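You operate a simulated robot arm through the tools that you are given. There is no shell and no other tool.

The job below is to be done with a simulated robot arm. You get a single attempt, and the scene is never put back.

TASK
Probe the purple-ended package: green peg for 6 to 8 % moisture, yellow if drier, red if damper.
Fine: switch the meter on first, off at the end; the probe goes back in its holder. Set down upright: moisture probe.

The check looks at the end state, three seconds after you hand in, the way a careful person would. Anything else that was tipped, shoved, dropped, spilled or broken makes it a failure.

THE ROBOT
A 6-joint arm with a two-finger gripper, fixed in place. Base frame: the origin is at the foot of the arm, x ahead of it, y to its left, z up; the work surface is at about z = 860. Readings come in mm, degrees, newtons and seconds.
Its first joint turns from -166.0 to 166.0 degrees. Payload 2.45 kg.
The tool frame sits at the grasp point between the pads (the TCP): z along the fingers, y along the line on which they close. The tips reach 20 mm beyond it. The gripper opens to 140 mm. The gripper's body begins 168 mm behind the TCP.
Orientation is that of the tool frame in the base frame, as a unit quaternion [x, y, z, w]. With the fingers straight down and closing along the base's y, the tool's x points along the base's -x, its y along +y and its z along -z.

THE INTERFACE
- The arm moves only by the tool apply_moves. Its argument "series" is a list that holds one entry, the list of rows, each a list of 6 numbers: the shift along the base's x, y, z in mm, then the turn, a rotation vector about the base's x, y, z in degrees. In form: [[[x, y, z, rx, ry, rz], ...]]. A call has 1 to 20 rows; each row is the pose to reach, as a shift and turn from the pose commanded when the call began. "jaw" is the opening, from 0 (shut) to 1 (fully open), set as the call begins (left out, the last holds). Each row takes 0.2 s and may step no farther than 50 mm and 8.6 degrees from the row before; otherwise, or with a gripper value out of range, the whole call is refused. Where a pose cannot be reached the arm comes as near as it can. A force on the tool above 50 N (or 10 N above the force at the start of the call, whichever is more), or a blocked arm, ends the call early, and 0.2 s more pass. The fingers move at their own pace (about 45 mm/s each) and stop on an object; they squeeze with about 21 N. The grip force told is the motor's: it shows also when the fingers shut on nothing. Time passes only in rows, and 0.2 s behind the last, so rows that repeat a pose let the fingers close. The reply holds the time, the measured pose of the TCP, the force on the tool along the base axes, the opening and the grip force, in the units named above and with some noise, with the torque about the TCP (base axes, N m) and any sound that the robot's microphone picked up.
- Cameras (640 x 400 px; columns grow to the right, rows downward): "scene" is fixed at [220.3, 648.5, 1612.9]; the picture's right is [-0.57, -0.82, 0.00], its down [-0.45, 0.31, -0.83] and it looks along [0.69, -0.47, -0.55] (base axes); focal length 316 px, centre (320, 200). "wrist" rides on the gripper at [78, 11, -209] in the tool frame; the picture's right is [-0.14, 0.99, 0.00], its down [-0.92, -0.13, -0.37] and it looks along [-0.37, -0.05, 0.93] (tool axes); focal length 280 px, centre (320, 200). There is no depth. A picture from a camera that has moved, and an enlarged one, comes with that camera's place and axes in the base frame and with its lens.
- camera(camera): a new picture of that camera. No time passes.
- zoom(camera, box): a new picture of the part [left, top, right, bottom] of that camera's present view, enlarged. No time passes.
- sign_off(): hands the job in; it is judged then, once.

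Places have to be worked out from the pictures, the camera data and where the tool is seen. Open the gripper and draw the arm clear of the work before you hand the job in, unless the task says otherwise.

The tools are called by a JSON object that holds its "op" and its "data". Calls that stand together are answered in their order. apply_moves: Moves the arm, as the interface text tells. Its arguments: {"type":"object","properties":{"series":{"type":"array"},"jaw":{"type":"number"}},"required":["series"]} The other tools are called the same way: camera (camera) takes a picture; zoom (camera, box) takes an enlarged picture of a part of a camera's view; sign_off () hands the job in.

At the start:

```text
t: 0.0
eef_pos: [543.3, -156.8, 1403.4]
ee_rot: [0.0, 1.0, 0.001, 0.001]
ft_force: [0.8, -0.3, -0.5]
moment: [-0.01, 0.03, 0.02]
opening: 140.0
grasp_force: 0.1
```

scene: 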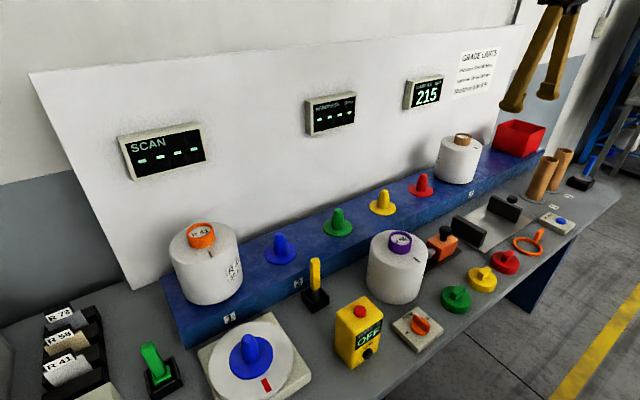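
wrist: 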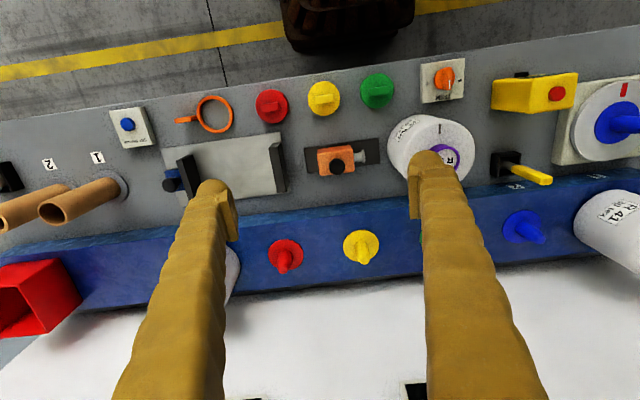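

I start by looking closely at the scene: packages, pegs, meters, and labels.

{"op": "zoom", "data": {"camera": "scene", "box": [0, 180, 320, 400]}}

{"op": "zoom", "data": {"camera": "scene", "box": [300, 180, 620, 400]}}

{"op": "zoom", "data": {"camera": "scene", "box": [280, 20, 540, 180]}}

{"op": "zoom", "data": {"camera": "wrist", "box": [380, 50, 640, 250]}}

{"op": "zoom", "data": {"camera": "wrist", "box": [100, 60, 420, 260]}}

```text
1.82 times, centred on (160, 290) of scene
camera zoom: at [220.3, 648.5, 1612.9], right [-0.57, -0.82, 0.0], down [-0.45, 0.31, -0.83], along [0.69, -0.47, -0.55], focal length 574 px, centre (611, 36)
```

zoom: 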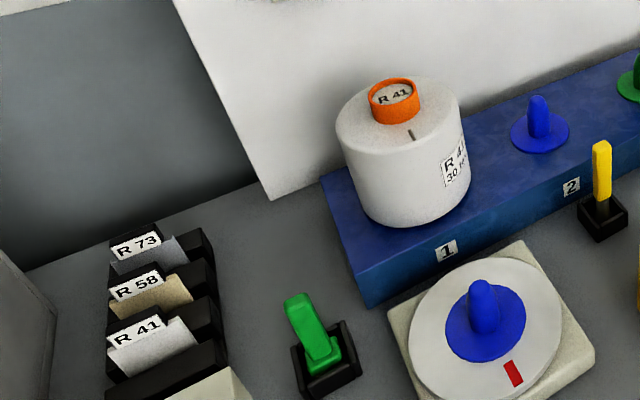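

```text
1.82 times, centred on (460, 290) of scene
camera zoom: at [220.3, 648.5, 1612.9], right [-0.57, -0.82, 0.0], down [-0.45, 0.31, -0.83], along [0.69, -0.47, -0.55], focal length 574 px, centre (66, 36)
```

zoom: 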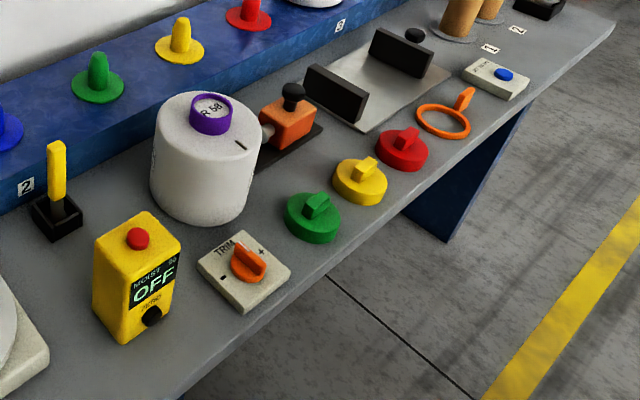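

```text
2.46 times, centred on (410, 100) of scene
camera zoom: at [220.3, 648.5, 1612.9], right [-0.57, -0.82, 0.0], down [-0.45, 0.31, -0.83], along [0.69, -0.47, -0.55], focal length 777 px, centre (98, 446)
```

zoom: 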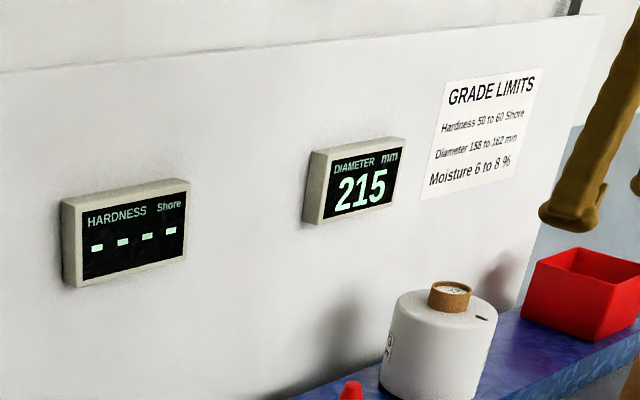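

```text
2.00 times, centred on (510, 150) of wrist
camera zoom: at [467.0, -146.2, 1612.9], right [0.14, 0.99, 0.0], down [0.92, -0.13, 0.37], along [0.37, -0.05, -0.93], focal length 561 px, centre (-60, 300)
```

zoom: 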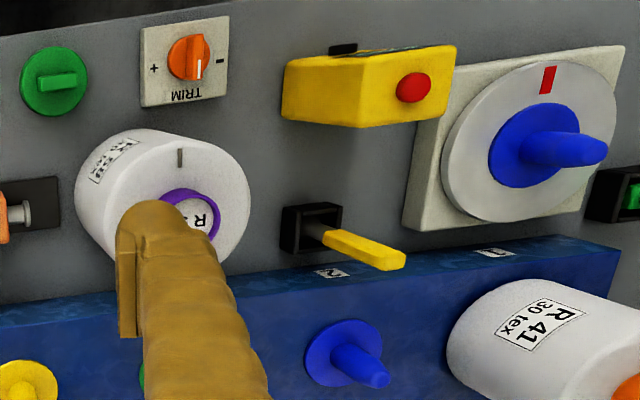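

```text
2.00 times, centred on (260, 160) of wrist
camera zoom: at [467.0, -146.2, 1612.9], right [0.14, 0.99, 0.0], down [0.92, -0.13, 0.37], along [0.37, -0.05, -0.93], focal length 561 px, centre (440, 280)
```

zoom: 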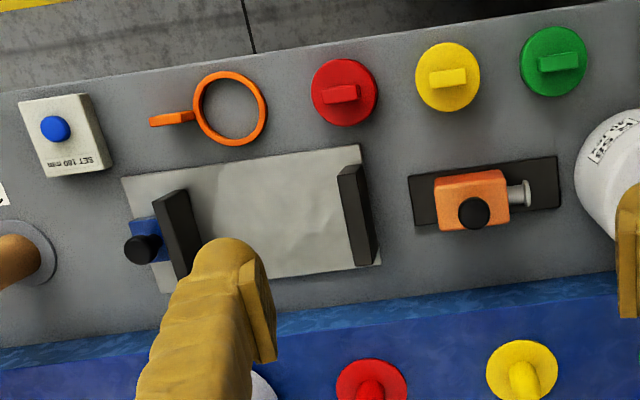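

The layout is: yellow moisture meter (OFF, red button), yellow probe in a black holder, R58 purple-ended package on the bench, and coloured pegs on the shelf. I move the wrist camera over the left half of the bench to see details and measure positions.

{"op": "apply_moves", "data": {"series": [[[-5, 45, -5, 0, 0, 0], [-10, 90, -10, 0, 0, 0], [-15, 135, -15, 0, 0, 0], [-20, 180, -20, 0, 0, 0], [-25, 225, -25, 0, 0, 0], [-30, 265, -30, 0, 0, 0], [-30, 265, -30, 0, 0, 0]]]}}

{"op": "camera", "data": {"camera": "wrist"}}

```text
t: 1.6
eef_pos: [513.1, 107.3, 1372.2]
ee_rot: [0.0, 1.0, 0.0, 0.0]
ft_force: [0.1, 0.0, -0.5]
moment: [0.0, 0.01, 0.05]
opening: 139.7
grasp_force: 0.1
```

```text
taken
camera wrist: at [436.5, 118.2, 1581.3], right [0.14, 0.99, 0.0], down [0.92, -0.13, 0.37], along [0.37, -0.05, -0.93], focal length 280 px, centre (320, 200)
```

wrist: 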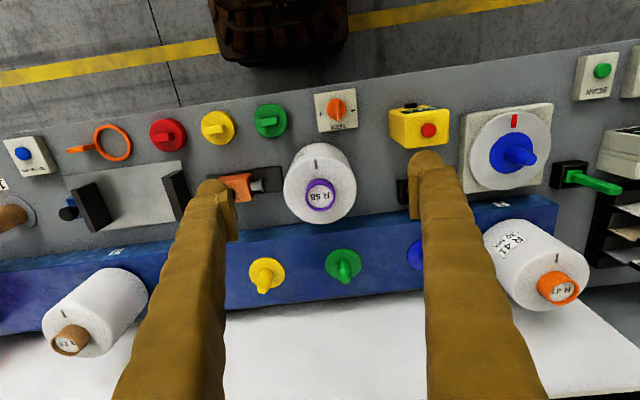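

{"op": "zoom", "data": {"camera": "wrist", "box": [240, 80, 440, 220]}}

{"op": "zoom", "data": {"camera": "wrist", "box": [380, 60, 640, 300]}}

{"op": "zoom", "data": {"camera": "wrist", "box": [200, 220, 420, 340]}}

{"op": "zoom", "data": {"camera": "scene", "box": [280, 220, 440, 380]}}

```text
2.86 times, centred on (340, 150) of wrist
camera zoom: at [436.5, 118.2, 1581.3], right [0.14, 0.99, 0.0], down [0.92, -0.13, 0.37], along [0.37, -0.05, -0.93], focal length 801 px, centre (263, 343)
```

zoom: 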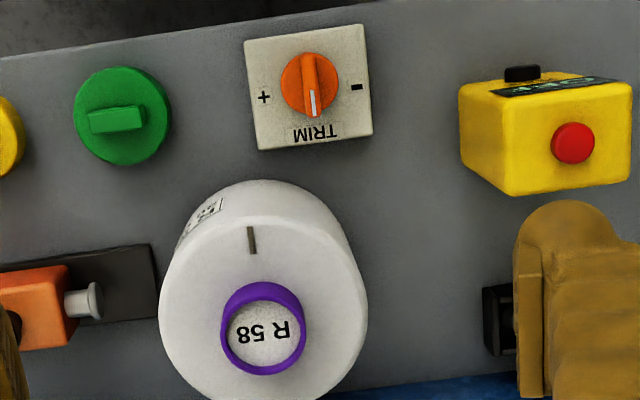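

```text
1.67 times, centred on (510, 180) of wrist
camera zoom: at [436.5, 118.2, 1581.3], right [0.14, 0.99, 0.0], down [0.92, -0.13, 0.37], along [0.37, -0.05, -0.93], focal length 467 px, centre (3, 233)
```

zoom: 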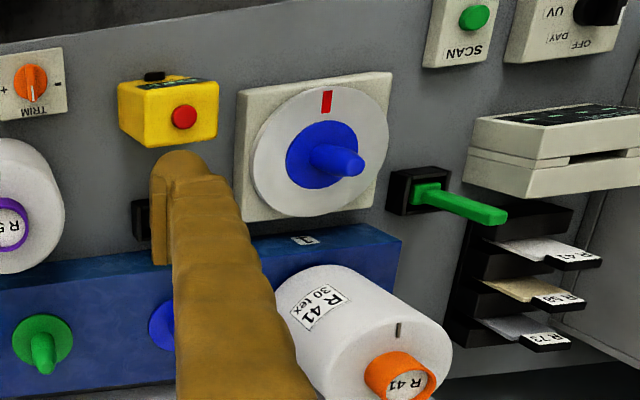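

```text
2.91 times, centred on (310, 280) of wrist
camera zoom: at [436.5, 118.2, 1581.3], right [0.14, 0.99, 0.0], down [0.92, -0.13, 0.37], along [0.37, -0.05, -0.93], focal length 816 px, centre (349, -33)
```

zoom: 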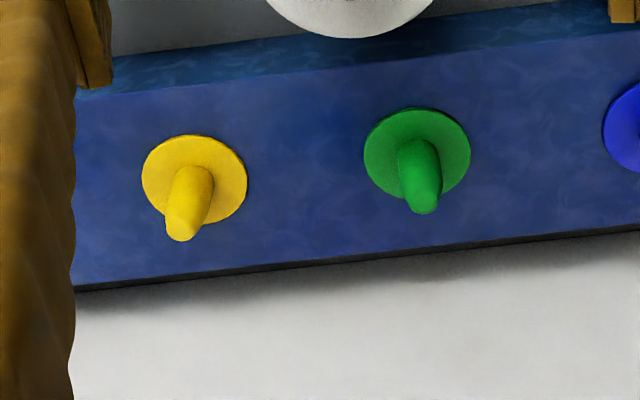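

```text
2.50 times, centred on (360, 300) of scene
camera zoom: at [220.3, 648.5, 1612.9], right [-0.57, -0.82, 0.0], down [-0.45, 0.31, -0.83], along [0.69, -0.47, -0.55], focal length 789 px, centre (220, -50)
```

zoom: 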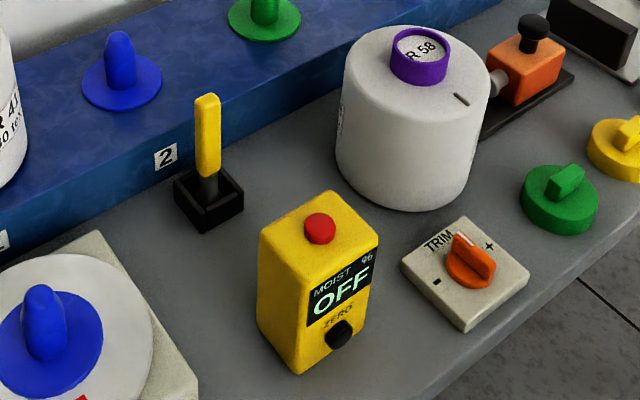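

Rough triangulation: ring top of the R58 package ≈ (643, 90, 1047), meter button ≈ (544, 318, 1019), probe top ≈ (723, 316, 1031), green peg base ≈ (895, 118, 935). I move closer for a better look at the probe, holder and slot.

{"op": "apply_moves", "data": {"series": [[[27, 27, -20, 0, 0, 0], [54, 54, -40, 0, 0, 0], [81, 81, -60, 0, 0, 0], [105, 108, -80, 0, 0, 0], [127, 133, -100, 0, 0, 0], [127, 133, -120, 0, 0, 0], [127, 133, -120, 0, 0, 0]]]}}

{"op": "camera", "data": {"camera": "wrist"}}

{"op": "camera", "data": {"camera": "scene"}}

```text
t: 3.2
eef_pos: [639.3, 240.7, 1252.9]
ee_rot: [0.0, 1.0, 0.0, 0.0]
ft_force: [0.4, 0.1, 0.3]
moment: [-0.01, -0.01, -0.03]
opening: 140.0
grasp_force: 0.1
```

```text
taken
camera wrist: at [561.7, 251.2, 1461.6], right [0.14, 0.99, 0.0], down [0.92, -0.13, 0.37], along [0.37, -0.05, -0.93], focal length 280 px, centre (320, 200)
```

wrist: 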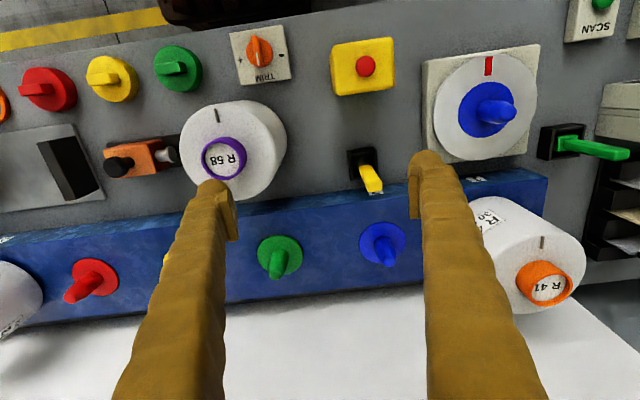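

```text
taken
```

scene: 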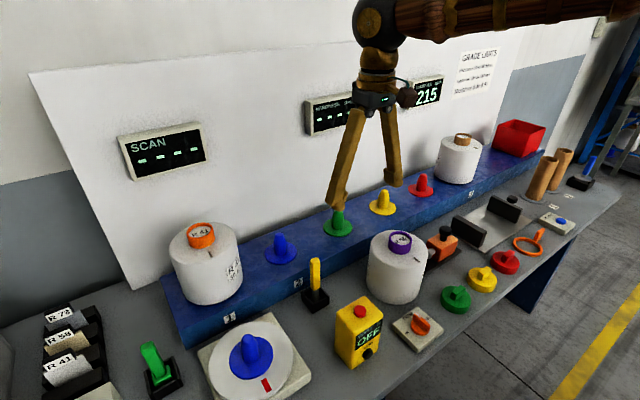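

{"op": "zoom", "data": {"camera": "wrist", "box": [320, 20, 420, 90]}}

{"op": "zoom", "data": {"camera": "wrist", "box": [170, 90, 300, 210]}}

{"op": "zoom", "data": {"camera": "wrist", "box": [330, 130, 420, 210]}}

{"op": "zoom", "data": {"camera": "wrist", "box": [230, 210, 330, 290]}}

{"op": "zoom", "data": {"camera": "scene", "box": [280, 190, 440, 310]}}

```text
5.71 times, centred on (370, 55) of wrist
camera zoom: at [561.7, 251.2, 1461.6], right [0.14, 0.99, 0.0], down [0.92, -0.13, 0.37], along [0.37, -0.05, -0.93], focal length 1602 px, centre (34, 1029)
```

zoom: 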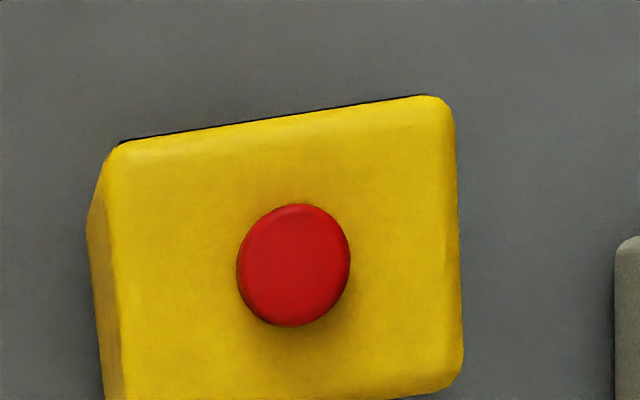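

```text
3.33 times, centred on (235, 150) of wrist
camera zoom: at [561.7, 251.2, 1461.6], right [0.14, 0.99, 0.0], down [0.92, -0.13, 0.37], along [0.37, -0.05, -0.93], focal length 935 px, centre (603, 367)
```

zoom: 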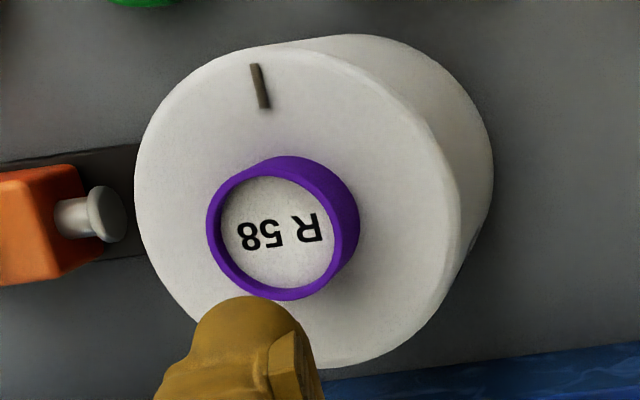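

```text
5.00 times, centred on (375, 170) of wrist
camera zoom: at [561.7, 251.2, 1461.6], right [0.14, 0.99, 0.0], down [0.92, -0.13, 0.37], along [0.37, -0.05, -0.93], focal length 1402 px, centre (45, 350)
```

zoom: 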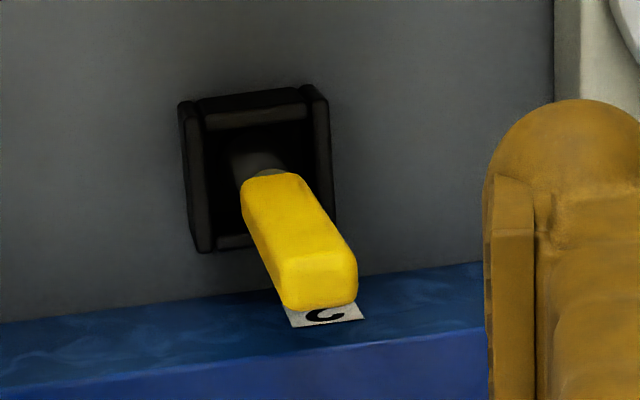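

```text
5.00 times, centred on (280, 250) of wrist
camera zoom: at [561.7, 251.2, 1461.6], right [0.14, 0.99, 0.0], down [0.92, -0.13, 0.37], along [0.37, -0.05, -0.93], focal length 1402 px, centre (520, -50)
```

zoom: 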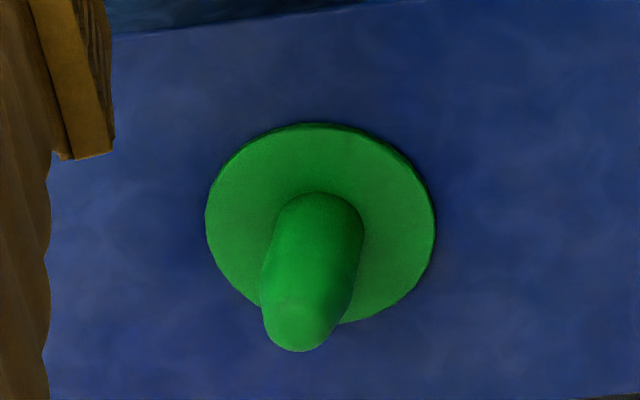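

```text
3.33 times, centred on (360, 250) of scene
camera zoom: at [220.3, 648.5, 1612.9], right [-0.57, -0.82, 0.0], down [-0.45, 0.31, -0.83], along [0.69, -0.47, -0.55], focal length 1052 px, centre (187, 33)
```

zoom: 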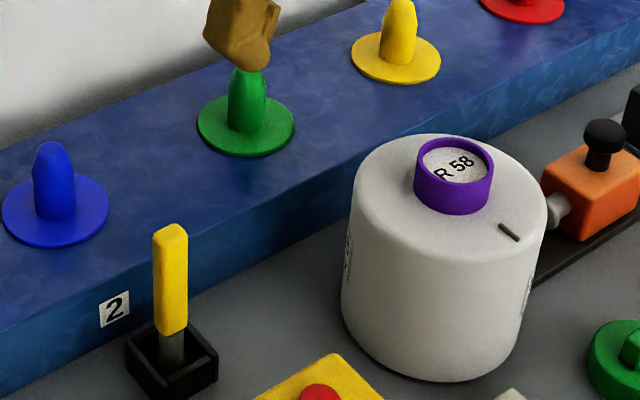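

The views agree: package axis ≈ (643.5, 90.5), body top z≈1021, slot ≈ (580, 92) with its long side along x, and the meter's red button ≈ (543.5, 319, 1019). I close the fingers and move above the button.

{"op": "apply_moves", "data": {"series": [[[-25, 20, -30, 0, 0, 0], [-50, 40, -60, 0, 0, 0], [-75, 60, -90, 0, 0, 0], [-97, 78, -120, 0, 0, 0], [-97, 78, -153, 0, 0, 0], [-97, 78, -173, 0, 0, 0], [-97, 78, -183, 0, 0, 0], [-97, 78, -183, 0, 0, 0]]], "jaw": 0}}

{"op": "camera", "data": {"camera": "wrist"}}

{"op": "zoom", "data": {"camera": "scene", "box": [280, 240, 440, 380]}}

```text
t: 5.0
eef_pos: [544.7, 318.8, 1070.9]
ee_rot: [0.0, 1.0, 0.0, 0.0]
ft_force: [0.2, 0.1, -0.3]
moment: [0.01, 0.01, 0.03]
opening: 0.1
grasp_force: 16.2
```

```text
taken
camera wrist: at [467.7, 329.7, 1279.1], right [0.14, 0.99, 0.0], down [0.92, -0.13, 0.37], along [0.37, -0.05, -0.93], focal length 280 px, centre (320, 200)
```

wrist: 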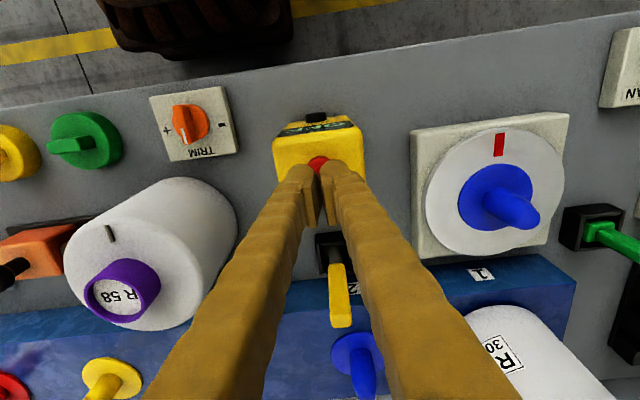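

```text
2.86 times, centred on (360, 310) of scene
camera zoom: at [220.3, 648.5, 1612.9], right [-0.57, -0.82, 0.0], down [-0.45, 0.31, -0.83], along [0.69, -0.47, -0.55], focal length 901 px, centre (206, -114)
```

zoom: 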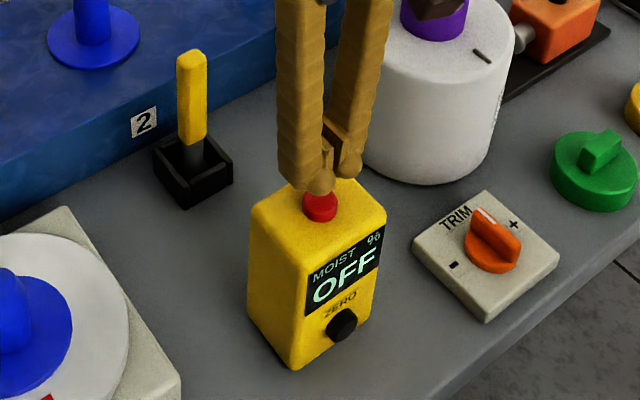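

The tips sit right over the button. I descend gently, pressing a few millimetres, then come back up.

{"op": "apply_moves", "data": {"series": [[[0, 0, -12, 0, 0, 0], [0, 0, -22, 0, 0, 0], [0, 0, -26, 0, 0, 0], [0, 0, -29, 0, 0, 0], [0, 0, -31, 0, 0, 0], [0, 0, -33, 0, 0, 0], [0, 0, -34, 0, 0, 0]]]}}

{"op": "zoom", "data": {"camera": "scene", "box": [280, 240, 440, 380]}}

```text
t: 6.6
eef_pos: [544.3, 319.2, 1036.0]
ee_rot: [0.0, 1.0, 0.0, 0.001]
ft_force: [-0.3, 0.3, 1.5]
moment: [0.0, 0.02, 0.02]
opening: 6.0
grasp_force: 20.7
```

```text
2.86 times, centred on (360, 310) of scene
camera zoom: at [220.3, 648.5, 1612.9], right [-0.57, -0.82, 0.0], down [-0.45, 0.31, -0.83], along [0.69, -0.47, -0.55], focal length 901 px, centre (206, -114)
```

zoom: 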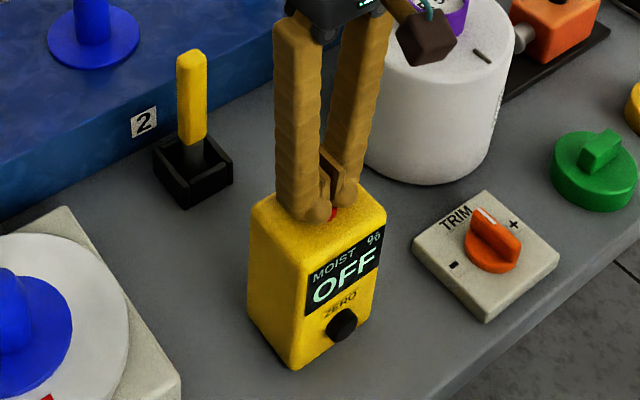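

{"op": "zoom", "data": {"camera": "scene", "box": [330, 270, 390, 320]}}

{"op": "zoom", "data": {"camera": "wrist", "box": [260, 90, 400, 240]}}

```text
8.00 times, centred on (360, 295) of scene
camera zoom: at [220.3, 648.5, 1612.9], right [-0.57, -0.82, 0.0], down [-0.45, 0.31, -0.83], along [0.69, -0.47, -0.55], focal length 2524 px, centre (0, -560)
```

zoom: 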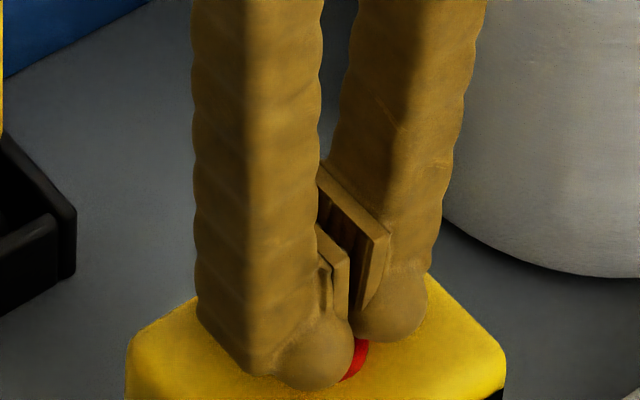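

```text
2.67 times, centred on (330, 165) of wrist
camera zoom: at [467.2, 330.1, 1245.7], right [0.14, 0.99, 0.0], down [0.92, -0.13, 0.37], along [0.37, -0.05, -0.93], focal length 748 px, centre (293, 293)
```

zoom: 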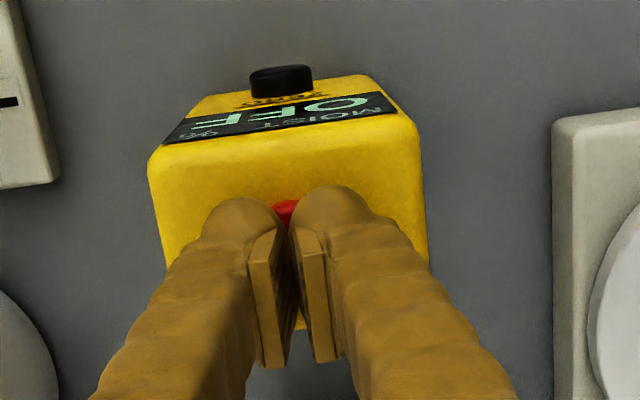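

The rounded fingertips wedged around the small button instead of pressing it (opening went to 6 mm). I'll rise, shift 11 mm in y so a single fingertip sits on the button, and press again.

{"op": "apply_moves", "data": {"series": [[[0, 0, 10, 0, 0, 0], [0, 0, 20, 0, 0, 0], [0, 11, 20, 0, 0, 0], [0, 11, 20, 0, 0, 0]]]}}

{"op": "zoom", "data": {"camera": "scene", "box": [280, 240, 440, 380]}}

{"op": "zoom", "data": {"camera": "wrist", "box": [260, 90, 400, 240]}}

```text
t: 7.6
eef_pos: [543.3, 332.0, 1057.2]
ee_rot: [0.0, 1.0, 0.0, -0.001]
ft_force: [-0.7, -0.1, -0.3]
moment: [-0.01, 0.05, 0.02]
opening: 0.1
grasp_force: 21.0
```

```text
2.86 times, centred on (360, 310) of scene
camera zoom: at [220.3, 648.5, 1612.9], right [-0.57, -0.82, 0.0], down [-0.45, 0.31, -0.83], along [0.69, -0.47, -0.55], focal length 901 px, centre (206, -114)
```

zoom: 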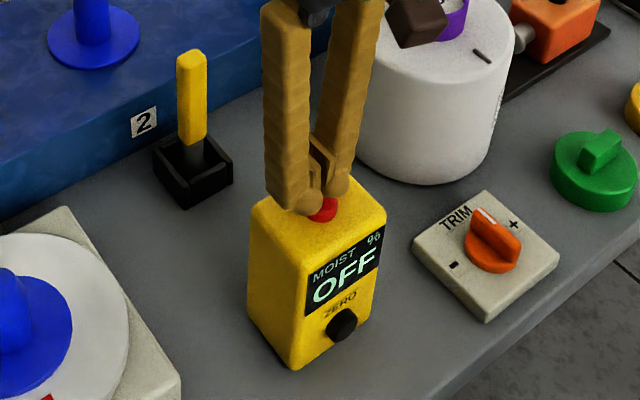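

```text
2.67 times, centred on (330, 165) of wrist
camera zoom: at [467.0, 341.4, 1266.1], right [0.14, 0.99, 0.0], down [0.92, -0.13, 0.37], along [0.37, -0.05, -0.93], focal length 748 px, centre (293, 293)
```

zoom: 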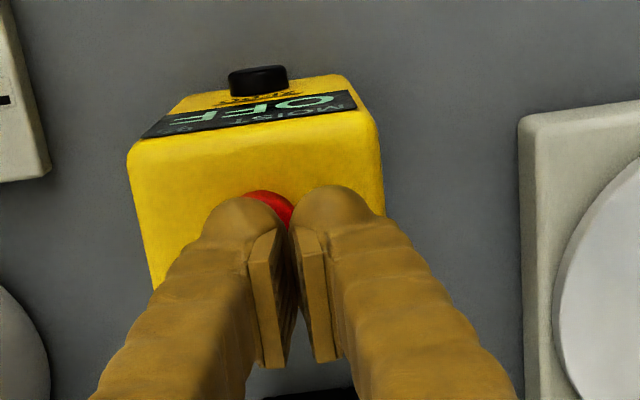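

The lower-y fingertip is now over the button. I press down in small steps.

{"op": "apply_moves", "data": {"series": [[[0, 0, -10, 0, 0, 0], [0, 0, -15, 0, 0, 0], [0, 0, -17, 0, 0, 0], [0, 0, -19, 0, 0, 0], [0, 0, -20, 0, 0, 0], [0, 0, -21, 0, 0, 0], [0, 0, -22, 0, 0, 0]]]}}

{"op": "zoom", "data": {"camera": "scene", "box": [280, 240, 440, 380]}}

```text
t: 9.2
eef_pos: [544.1, 330.3, 1034.4]
ee_rot: [0.0, 1.0, 0.0, 0.0]
ft_force: [1.5, -1.7, 2.4]
moment: [-0.05, 0.0, 0.02]
opening: 0.2
grasp_force: 20.9
heard: click
```

```text
2.86 times, centred on (360, 310) of scene
camera zoom: at [220.3, 648.5, 1612.9], right [-0.57, -0.82, 0.0], down [-0.45, 0.31, -0.83], along [0.69, -0.47, -0.55], focal length 901 px, centre (206, -114)
```

zoom: 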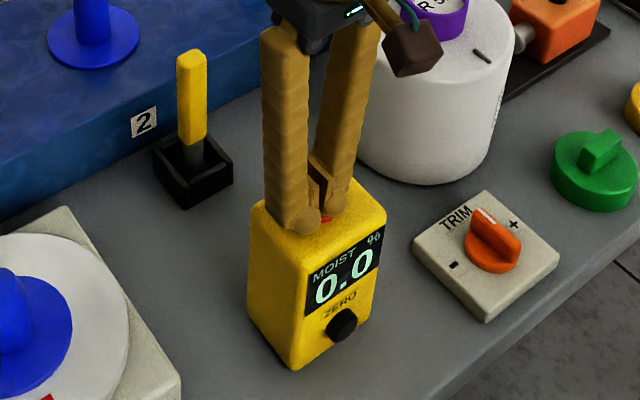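

Click heard; the meter now shows 0.0 %. I rise, open the jaws to about 70 mm, and travel above the probe.

{"op": "apply_moves", "data": {"series": [[[0, 0, 10, 0, 0, 0], [0, 0, 50, 0, 0, 0], [0, 0, 95, 0, 0, 0], [45, -3, 105, 0, 0, 0], [90, -6, 105, 0, 0, 0], [135, -9, 105, 0, 0, 0], [178, -12, 105, 0, 0, 0], [178, -12, 105, 0, 0, 0]]], "jaw": 0.5}}

{"op": "camera", "data": {"camera": "wrist"}}

{"op": "camera", "data": {"camera": "scene"}}

```text
t: 11.0
eef_pos: [721.7, 319.1, 1139.2]
ee_rot: [0.0, 1.0, 0.0, 0.0]
ft_force: [-0.4, 0.7, 0.1]
moment: [0.02, -0.03, -0.03]
opening: 69.9
grasp_force: 0.1
```

```text
taken
camera wrist: at [646.1, 329.5, 1348.1], right [0.14, 0.99, 0.0], down [0.92, -0.13, 0.37], along [0.37, -0.05, -0.93], focal length 280 px, centre (320, 200)
```

wrist: 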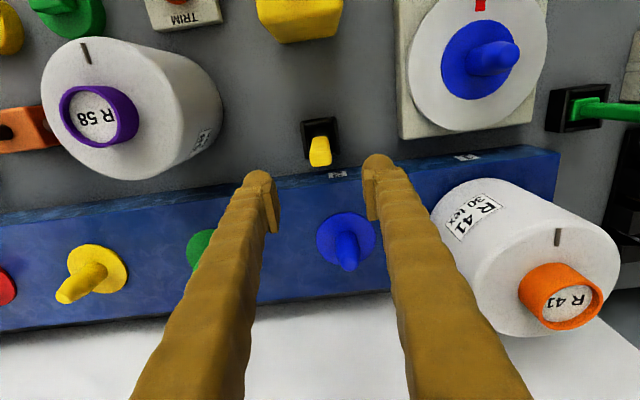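

```text
taken
```

scene: 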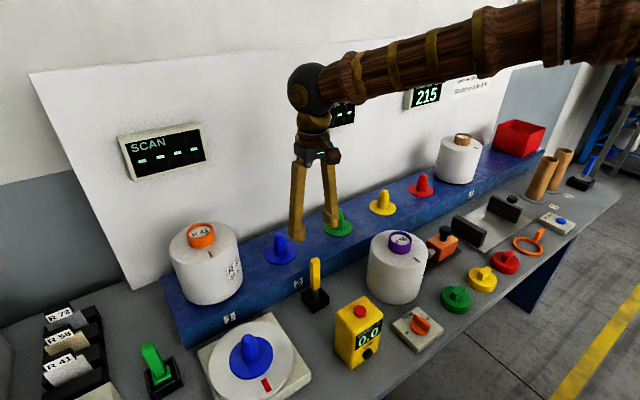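

{"op": "zoom", "data": {"camera": "wrist", "box": [285, 105, 365, 180]}}

{"op": "zoom", "data": {"camera": "scene", "box": [290, 240, 350, 320]}}

```text
5.33 times, centred on (325, 142) of wrist
camera zoom: at [646.1, 329.5, 1348.1], right [0.14, 0.99, 0.0], down [0.92, -0.13, 0.37], along [0.37, -0.05, -0.93], focal length 1495 px, centre (293, 507)
```

zoom: 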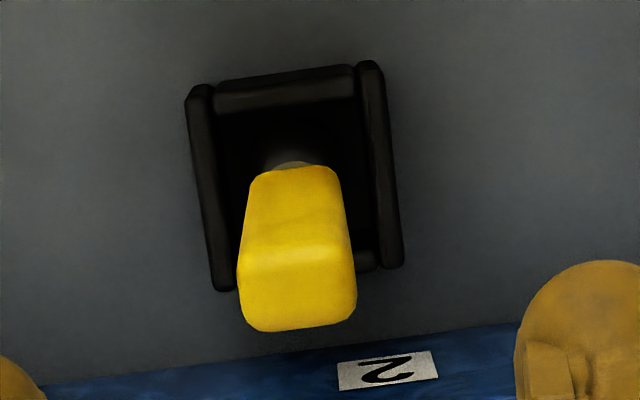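

```text
5.00 times, centred on (320, 280) of scene
camera zoom: at [220.3, 648.5, 1612.9], right [-0.57, -0.82, 0.0], down [-0.45, 0.31, -0.83], along [0.69, -0.47, -0.55], focal length 1577 px, centre (320, -200)
```

zoom: 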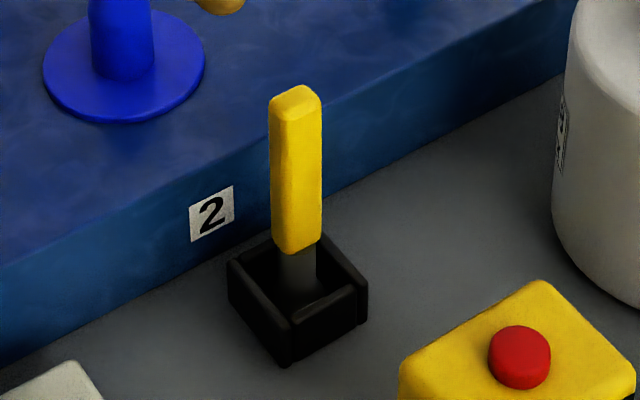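

Probe handle top centre ≈ (722.5, 319.5, 1031), square to the axes (≈24 mm along y). I descend around it to TCP z≈990 and then close.

{"op": "apply_moves", "data": {"series": [[[1, 1, -40, 0, 0, 0], [1, 1, -80, 0, 0, 0], [1, 1, -115, 0, 0, 0], [1, 1, -140, 0, 0, 0], [1, 1, -149, 0, 0, 0], [1, 1, -149, 0, 0, 0]]]}}

{"op": "zoom", "data": {"camera": "scene", "box": [270, 200, 370, 320]}}

{"op": "camera", "data": {"camera": "wrist"}}

```text
t: 12.4
eef_pos: [721.4, 318.5, 989.7]
ee_rot: [0.0, 1.0, 0.001, 0.0]
ft_force: [0.1, 1.4, 1.0]
moment: [0.0, 0.01, -0.02]
opening: 70.0
grasp_force: 0.1
```

```text
3.33 times, centred on (320, 260) of scene
camera zoom: at [220.3, 648.5, 1612.9], right [-0.57, -0.82, 0.0], down [-0.45, 0.31, -0.83], along [0.69, -0.47, -0.55], focal length 1052 px, centre (320, 0)
```

zoom: 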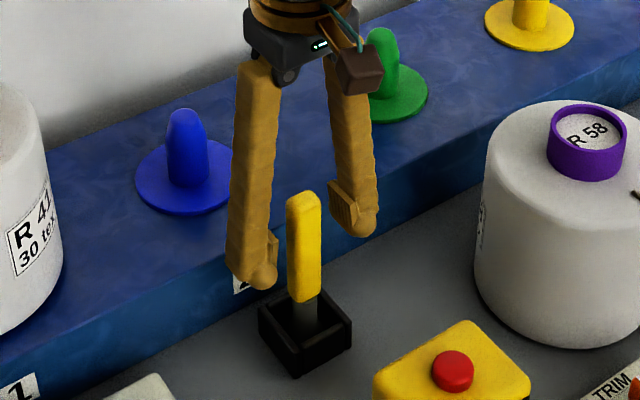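

```text
taken
camera wrist: at [645.1, 329.2, 1199.3], right [0.14, 0.99, 0.0], down [0.92, -0.13, 0.37], along [0.37, -0.05, -0.93], focal length 280 px, centre (320, 200)
```

wrist: 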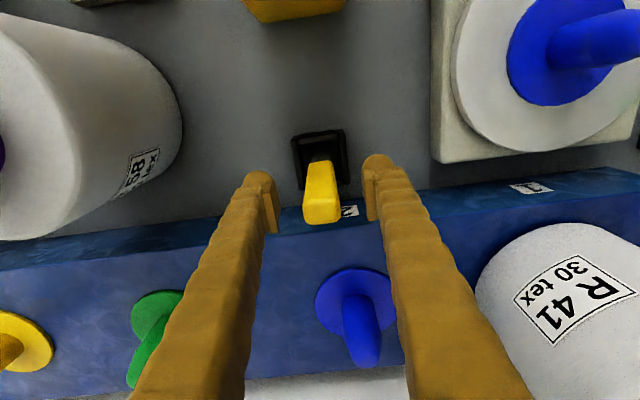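

The handle stands between the pads, centred. I close the gripper in place.

{"op": "apply_moves", "data": {"series": [[[0, 0, 0, 0, 0, 0], [0, 0, 0, 0, 0, 0], [0, 0, 0, 0, 0, 0], [0, 0, 0, 0, 0, 0], [0, 0, 0, 0, 0, 0], [0, 0, 0, 0, 0, 0]]], "jaw": 0}}

{"op": "zoom", "data": {"camera": "scene", "box": [270, 200, 370, 320]}}

{"op": "zoom", "data": {"camera": "wrist", "box": [250, 110, 400, 240]}}

```text
t: 13.8
eef_pos: [720.7, 318.8, 990.9]
ee_rot: [0.0, 1.0, 0.0, 0.0]
ft_force: [-0.1, -0.3, -0.1]
moment: [0.05, -0.02, 0.01]
opening: 25.0
grasp_force: 20.8
```

```text
3.33 times, centred on (320, 260) of scene
camera zoom: at [220.3, 648.5, 1612.9], right [-0.57, -0.82, 0.0], down [-0.45, 0.31, -0.83], along [0.69, -0.47, -0.55], focal length 1052 px, centre (320, 0)
```

zoom: 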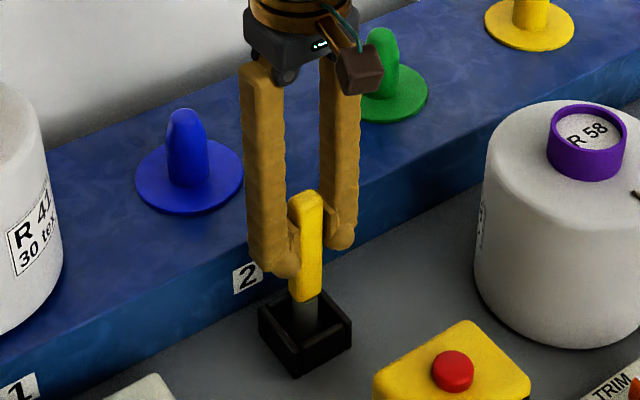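

```text
3.08 times, centred on (325, 175) of wrist
camera zoom: at [645.2, 329.2, 1199.4], right [0.14, 0.99, 0.0], down [0.92, -0.13, 0.37], along [0.37, -0.05, -0.93], focal length 863 px, centre (305, 277)
```

zoom: 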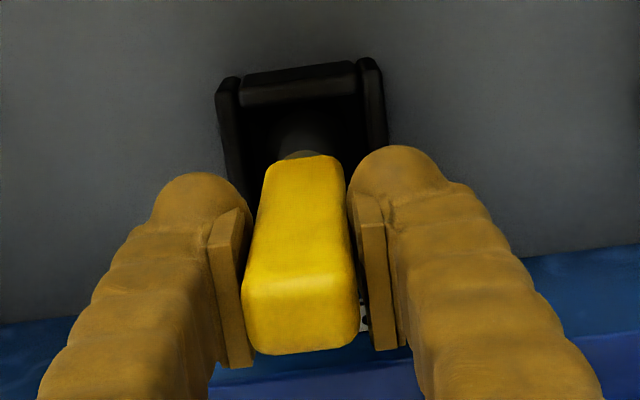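

Gripped at 25 mm. I lift straight up to clear the holder and look at the probe's tip.

{"op": "apply_moves", "data": {"series": [[[0, 0, 15, 0, 0, 0], [0, 0, 40, 0, 0, 0], [0, 0, 70, 0, 0, 0], [0, 0, 105, 0, 0, 0], [0, 0, 140, 0, 0, 0], [0, 0, 160, 0, 0, 0], [0, 0, 160, 0, 0, 0]]]}}

{"op": "zoom", "data": {"camera": "scene", "box": [270, 160, 390, 320]}}

{"op": "zoom", "data": {"camera": "wrist", "box": [250, 90, 400, 240]}}

```text
t: 15.4
eef_pos: [722.5, 318.2, 1151.4]
ee_rot: [0.0, 1.0, 0.0, 0.001]
ft_force: [0.1, 0.5, -1.1]
moment: [0.02, 0.0, 0.0]
opening: 25.3
grasp_force: 20.7
```

```text
2.50 times, centred on (330, 240) of scene
camera zoom: at [220.3, 648.5, 1612.9], right [-0.57, -0.82, 0.0], down [-0.45, 0.31, -0.83], along [0.69, -0.47, -0.55], focal length 789 px, centre (295, 100)
```

zoom: 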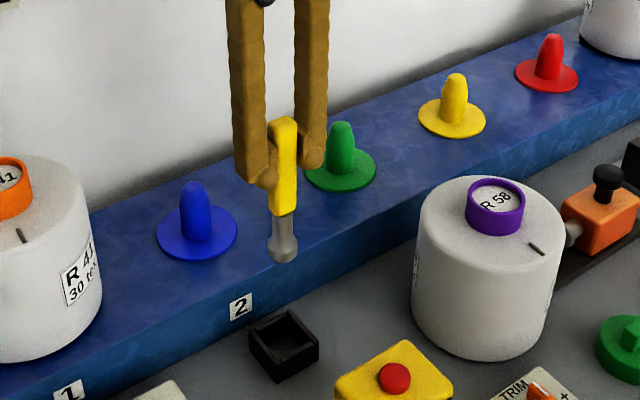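

```text
2.67 times, centred on (325, 165) of wrist
camera zoom: at [645.6, 329.2, 1361.0], right [0.14, 0.99, 0.0], down [0.92, -0.13, 0.37], along [0.37, -0.05, -0.93], focal length 748 px, centre (307, 293)
```

zoom: 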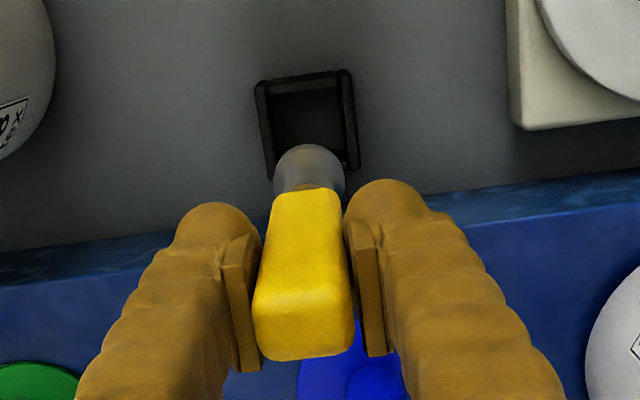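

{"op": "zoom", "data": {"camera": "scene", "box": [305, 195, 365, 275]}}

{"op": "zoom", "data": {"camera": "scene", "box": [330, 290, 400, 370]}}

```text
5.00 times, centred on (335, 235) of scene
camera zoom: at [220.3, 648.5, 1612.9], right [-0.57, -0.82, 0.0], down [-0.45, 0.31, -0.83], along [0.69, -0.47, -0.55], focal length 1577 px, centre (245, 25)
```

zoom: 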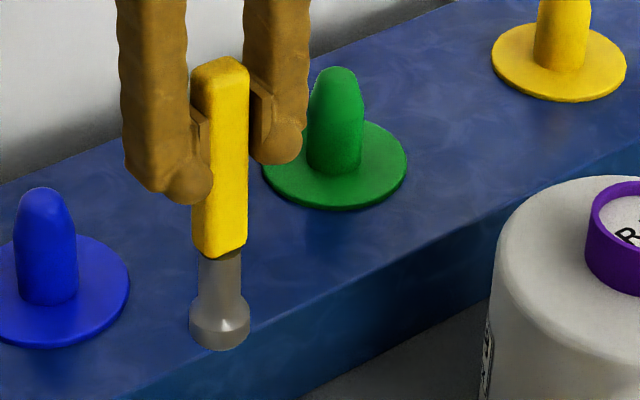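

```text
5.00 times, centred on (365, 330) of scene
camera zoom: at [220.3, 648.5, 1612.9], right [-0.57, -0.82, 0.0], down [-0.45, 0.31, -0.83], along [0.69, -0.47, -0.55], focal length 1577 px, centre (95, -450)
```

zoom: 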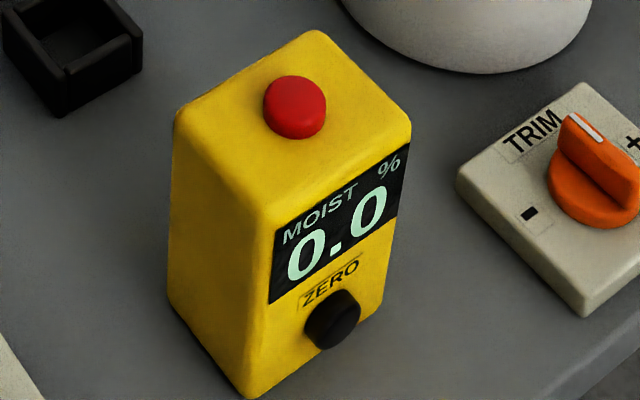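

The probe has a flat round contact foot (not a pin), so it is to be touched on the package; foot is ≈130 mm below TCP. I raise it and carry it over the top face of the purple-ended package, at about 55 mm from its axis on the +y side.

{"op": "apply_moves", "data": {"series": [[[0, 0, 30, 0, 0, 0], [0, 0, 60, 0, 0, 0], [-15, -33, 60, 0, 0, 0], [-31, -68, 60, 0, 0, 0], [-47, -103, 60, 0, 0, 0], [-63, -138, 60, 0, 0, 0], [-79, -173, 60, 0, 0, 0], [-79, -173, 60, 0, 0, 0], [-79, -173, 60, 0, 0, 0]]]}}

{"op": "zoom", "data": {"camera": "scene", "box": [330, 150, 450, 310]}}

{"op": "camera", "data": {"camera": "wrist"}}

```text
t: 17.4
eef_pos: [643.6, 146.0, 1211.3]
ee_rot: [0.0, 1.0, 0.0, 0.0]
ft_force: [-0.2, 0.6, -1.5]
moment: [-0.05, 0.01, -0.03]
opening: 25.2
grasp_force: 21.0
```

```text
2.50 times, centred on (390, 230) of scene
camera zoom: at [220.3, 648.5, 1612.9], right [-0.57, -0.82, 0.0], down [-0.45, 0.31, -0.83], along [0.69, -0.47, -0.55], focal length 789 px, centre (145, 125)
```

zoom: 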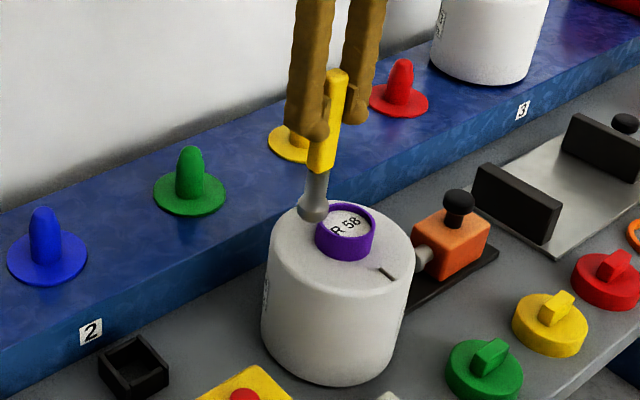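

```text
taken
camera wrist: at [566.3, 156.8, 1420.5], right [0.14, 0.99, 0.0], down [0.92, -0.13, 0.37], along [0.37, -0.05, -0.93], focal length 280 px, centre (320, 200)
```

wrist: 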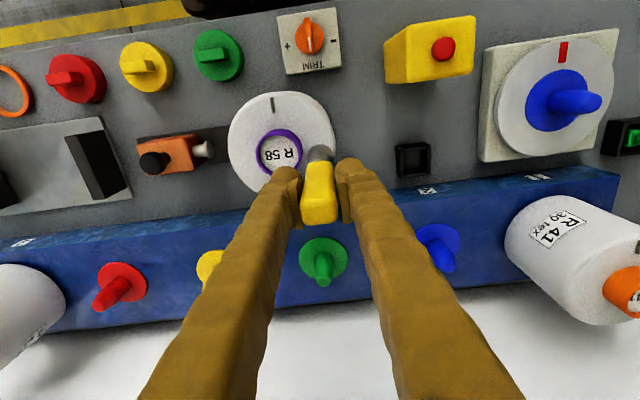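

The probe is vertical and its foot will land between the ring and the edge of the top face. I descend most of the way.

{"op": "apply_moves", "data": {"series": [[[0, 0, -20, 0, 0, 0], [0, 0, -40, 0, 0, 0], [0, 0, -48, 0, 0, 0], [0, 0, -52, 0, 0, 0], [0, 0, -54, 0, 0, 0]]]}}

{"op": "zoom", "data": {"camera": "scene", "box": [330, 190, 450, 380]}}

{"op": "zoom", "data": {"camera": "wrist", "box": [210, 70, 400, 230]}}

```text
t: 18.6
eef_pos: [643.6, 146.4, 1155.6]
ee_rot: [0.0, 1.0, -0.001, 0.0]
ft_force: [-0.3, 0.2, -0.7]
moment: [0.03, 0.01, -0.01]
opening: 24.8
grasp_force: 20.8
```

```text
2.11 times, centred on (390, 285) of scene
camera zoom: at [220.3, 648.5, 1612.9], right [-0.57, -0.82, 0.0], down [-0.45, 0.31, -0.83], along [0.69, -0.47, -0.55], focal length 664 px, centre (173, 21)
```

zoom: 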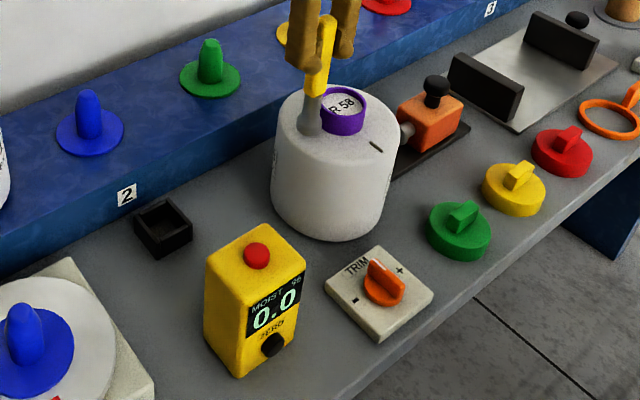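

```text
2.50 times, centred on (305, 150) of wrist
camera zoom: at [566.6, 156.6, 1365.9], right [0.14, 0.99, 0.0], down [0.92, -0.13, 0.37], along [0.37, -0.05, -0.93], focal length 701 px, centre (358, 325)
```

zoom: 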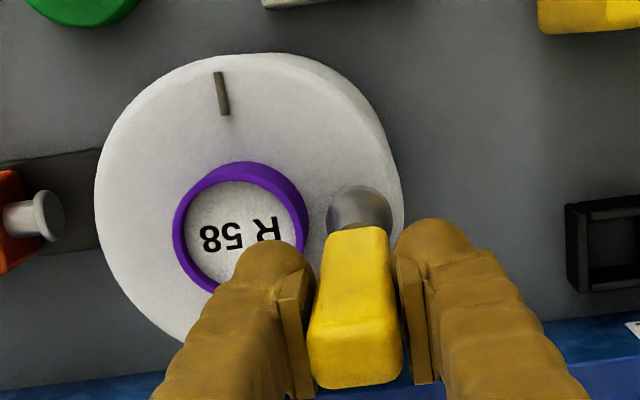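

No contact yet (force unchanged, 0.0 shown). I continue down in small steps.

{"op": "apply_moves", "data": {"series": [[[0, 0, -1.5, 0, 0, 0], [0, 0, -3, 0, 0, 0], [0, 0, -4, 0, 0, 0]]]}}

{"op": "zoom", "data": {"camera": "scene", "box": [330, 190, 450, 380]}}

```text
t: 19.4
eef_pos: [643.2, 146.6, 1151.4]
ee_rot: [0.0, 1.0, 0.0, 0.0]
ft_force: [0.2, -0.3, -2.0]
moment: [-0.02, 0.02, 0.03]
opening: 24.8
grasp_force: 21.3
```

```text
2.11 times, centred on (390, 285) of scene
camera zoom: at [220.3, 648.5, 1612.9], right [-0.57, -0.82, 0.0], down [-0.45, 0.31, -0.83], along [0.69, -0.47, -0.55], focal length 664 px, centre (173, 21)
```

zoom: 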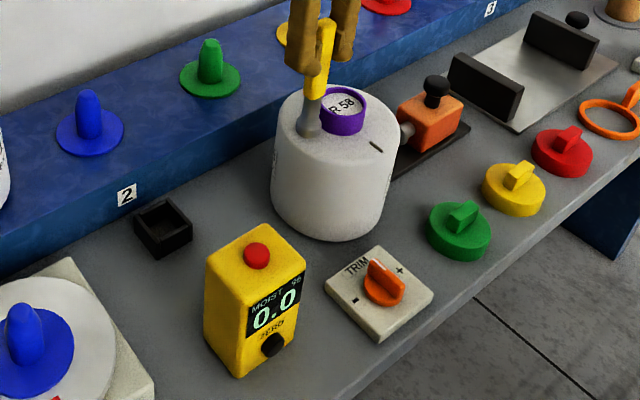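

Still no contact. I continue lower by small steps.

{"op": "apply_moves", "data": {"series": [[[0, 0, -1.5, 0, 0, 0], [0, 0, -3, 0, 0, 0], [0, 0, -4, 0, 0, 0]]]}}

{"op": "zoom", "data": {"camera": "scene", "box": [330, 190, 450, 380]}}

```text
t: 20.2
eef_pos: [643.6, 147.0, 1148.0]
ee_rot: [-0.001, 1.0, 0.0, 0.0]
ft_force: [0.4, -0.3, -1.3]
moment: [0.02, 0.0, -0.04]
opening: 25.1
grasp_force: 21.0
```

```text
2.11 times, centred on (390, 285) of scene
camera zoom: at [220.3, 648.5, 1612.9], right [-0.57, -0.82, 0.0], down [-0.45, 0.31, -0.83], along [0.69, -0.47, -0.55], focal length 664 px, centre (173, 21)
```

zoom: 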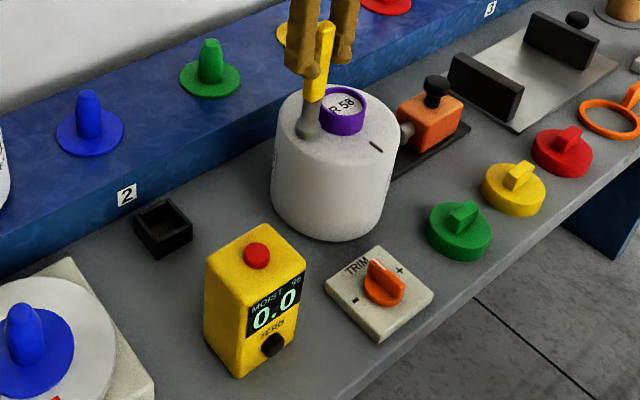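

{"op": "apply_moves", "data": {"series": [[[0, 0, -1, 0, 0, 0], [0, 0, -2, 0, 0, 0], [0, 0, -3, 0, 0, 0]]]}}

{"op": "zoom", "data": {"camera": "scene", "box": [330, 190, 450, 380]}}

```text
t: 21.0
eef_pos: [644.0, 146.4, 1146.7]
ee_rot: [0.0, 1.0, 0.0, 0.0]
ft_force: [0.7, 0.3, -2.7]
moment: [-0.03, -0.02, 0.02]
opening: 24.9
grasp_force: 21.5
```

```text
2.11 times, centred on (390, 285) of scene
camera zoom: at [220.3, 648.5, 1612.9], right [-0.57, -0.82, 0.0], down [-0.45, 0.31, -0.83], along [0.69, -0.47, -0.55], focal length 664 px, centre (173, 21)
```

zoom: 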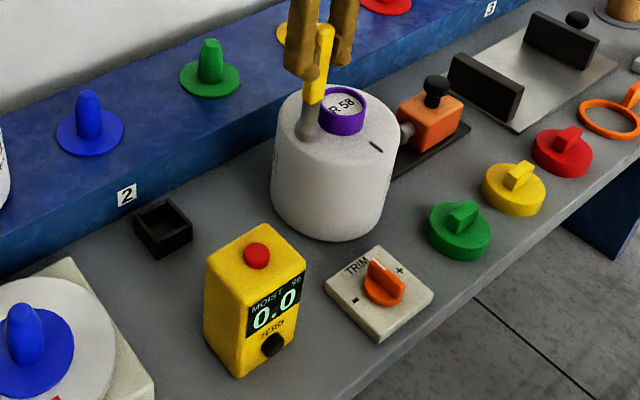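

{"op": "zoom", "data": {"camera": "scene", "box": [375, 220, 435, 270]}}

{"op": "zoom", "data": {"camera": "wrist", "box": [250, 90, 370, 200]}}

```text
8.00 times, centred on (405, 245) of scene
camera zoom: at [220.3, 648.5, 1612.9], right [-0.57, -0.82, 0.0], down [-0.45, 0.31, -0.83], along [0.69, -0.47, -0.55], focal length 2524 px, centre (-360, -160)
```

zoom: 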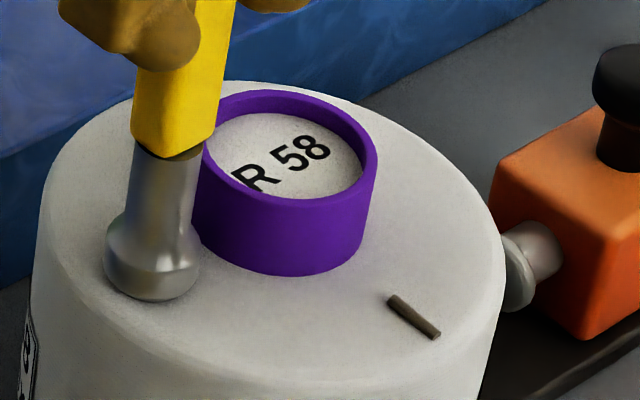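

```text
3.64 times, centred on (310, 145) of wrist
camera zoom: at [567.4, 157.3, 1354.8], right [0.14, 0.99, 0.0], down [0.92, -0.13, 0.37], along [0.37, -0.05, -0.93], focal length 1020 px, centre (356, 400)
```

zoom: 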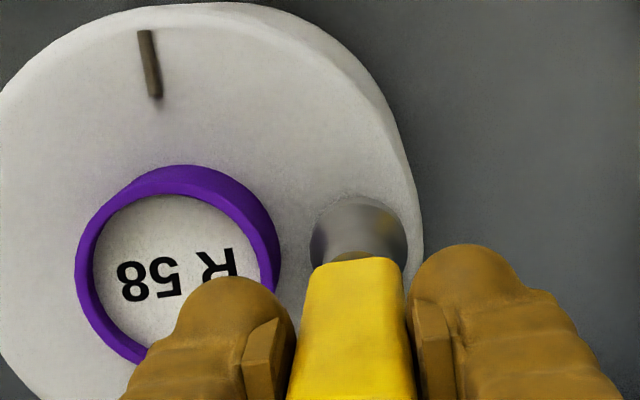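

The foot is just above the surface. I keep lowering in small steps.

{"op": "apply_moves", "data": {"series": [[[0, 0, -1, 0, 0, 0], [0, 0, -2, 0, 0, 0], [0, 0, -3, 0, 0, 0]]]}}

{"op": "zoom", "data": {"camera": "scene", "box": [330, 190, 450, 380]}}

```text
t: 21.8
eef_pos: [643.5, 147.9, 1142.5]
ee_rot: [0.0, 1.0, 0.0, -0.001]
ft_force: [-0.2, 1.7, 16.8]
moment: [0.02, -0.03, -0.02]
opening: 25.2
grasp_force: 20.6
```

```text
2.11 times, centred on (390, 285) of scene
camera zoom: at [220.3, 648.5, 1612.9], right [-0.57, -0.82, 0.0], down [-0.45, 0.31, -0.83], along [0.69, -0.47, -0.55], focal length 664 px, centre (173, 21)
```

zoom: 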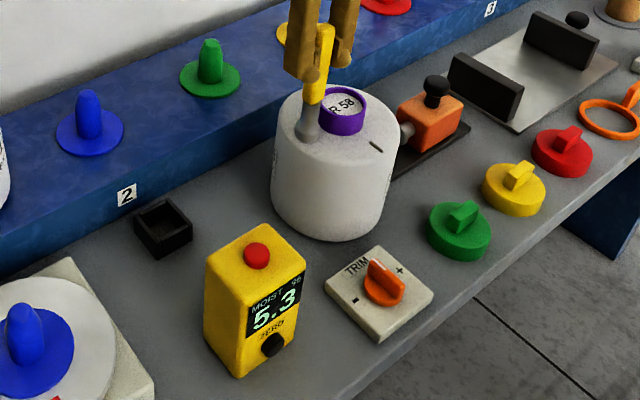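

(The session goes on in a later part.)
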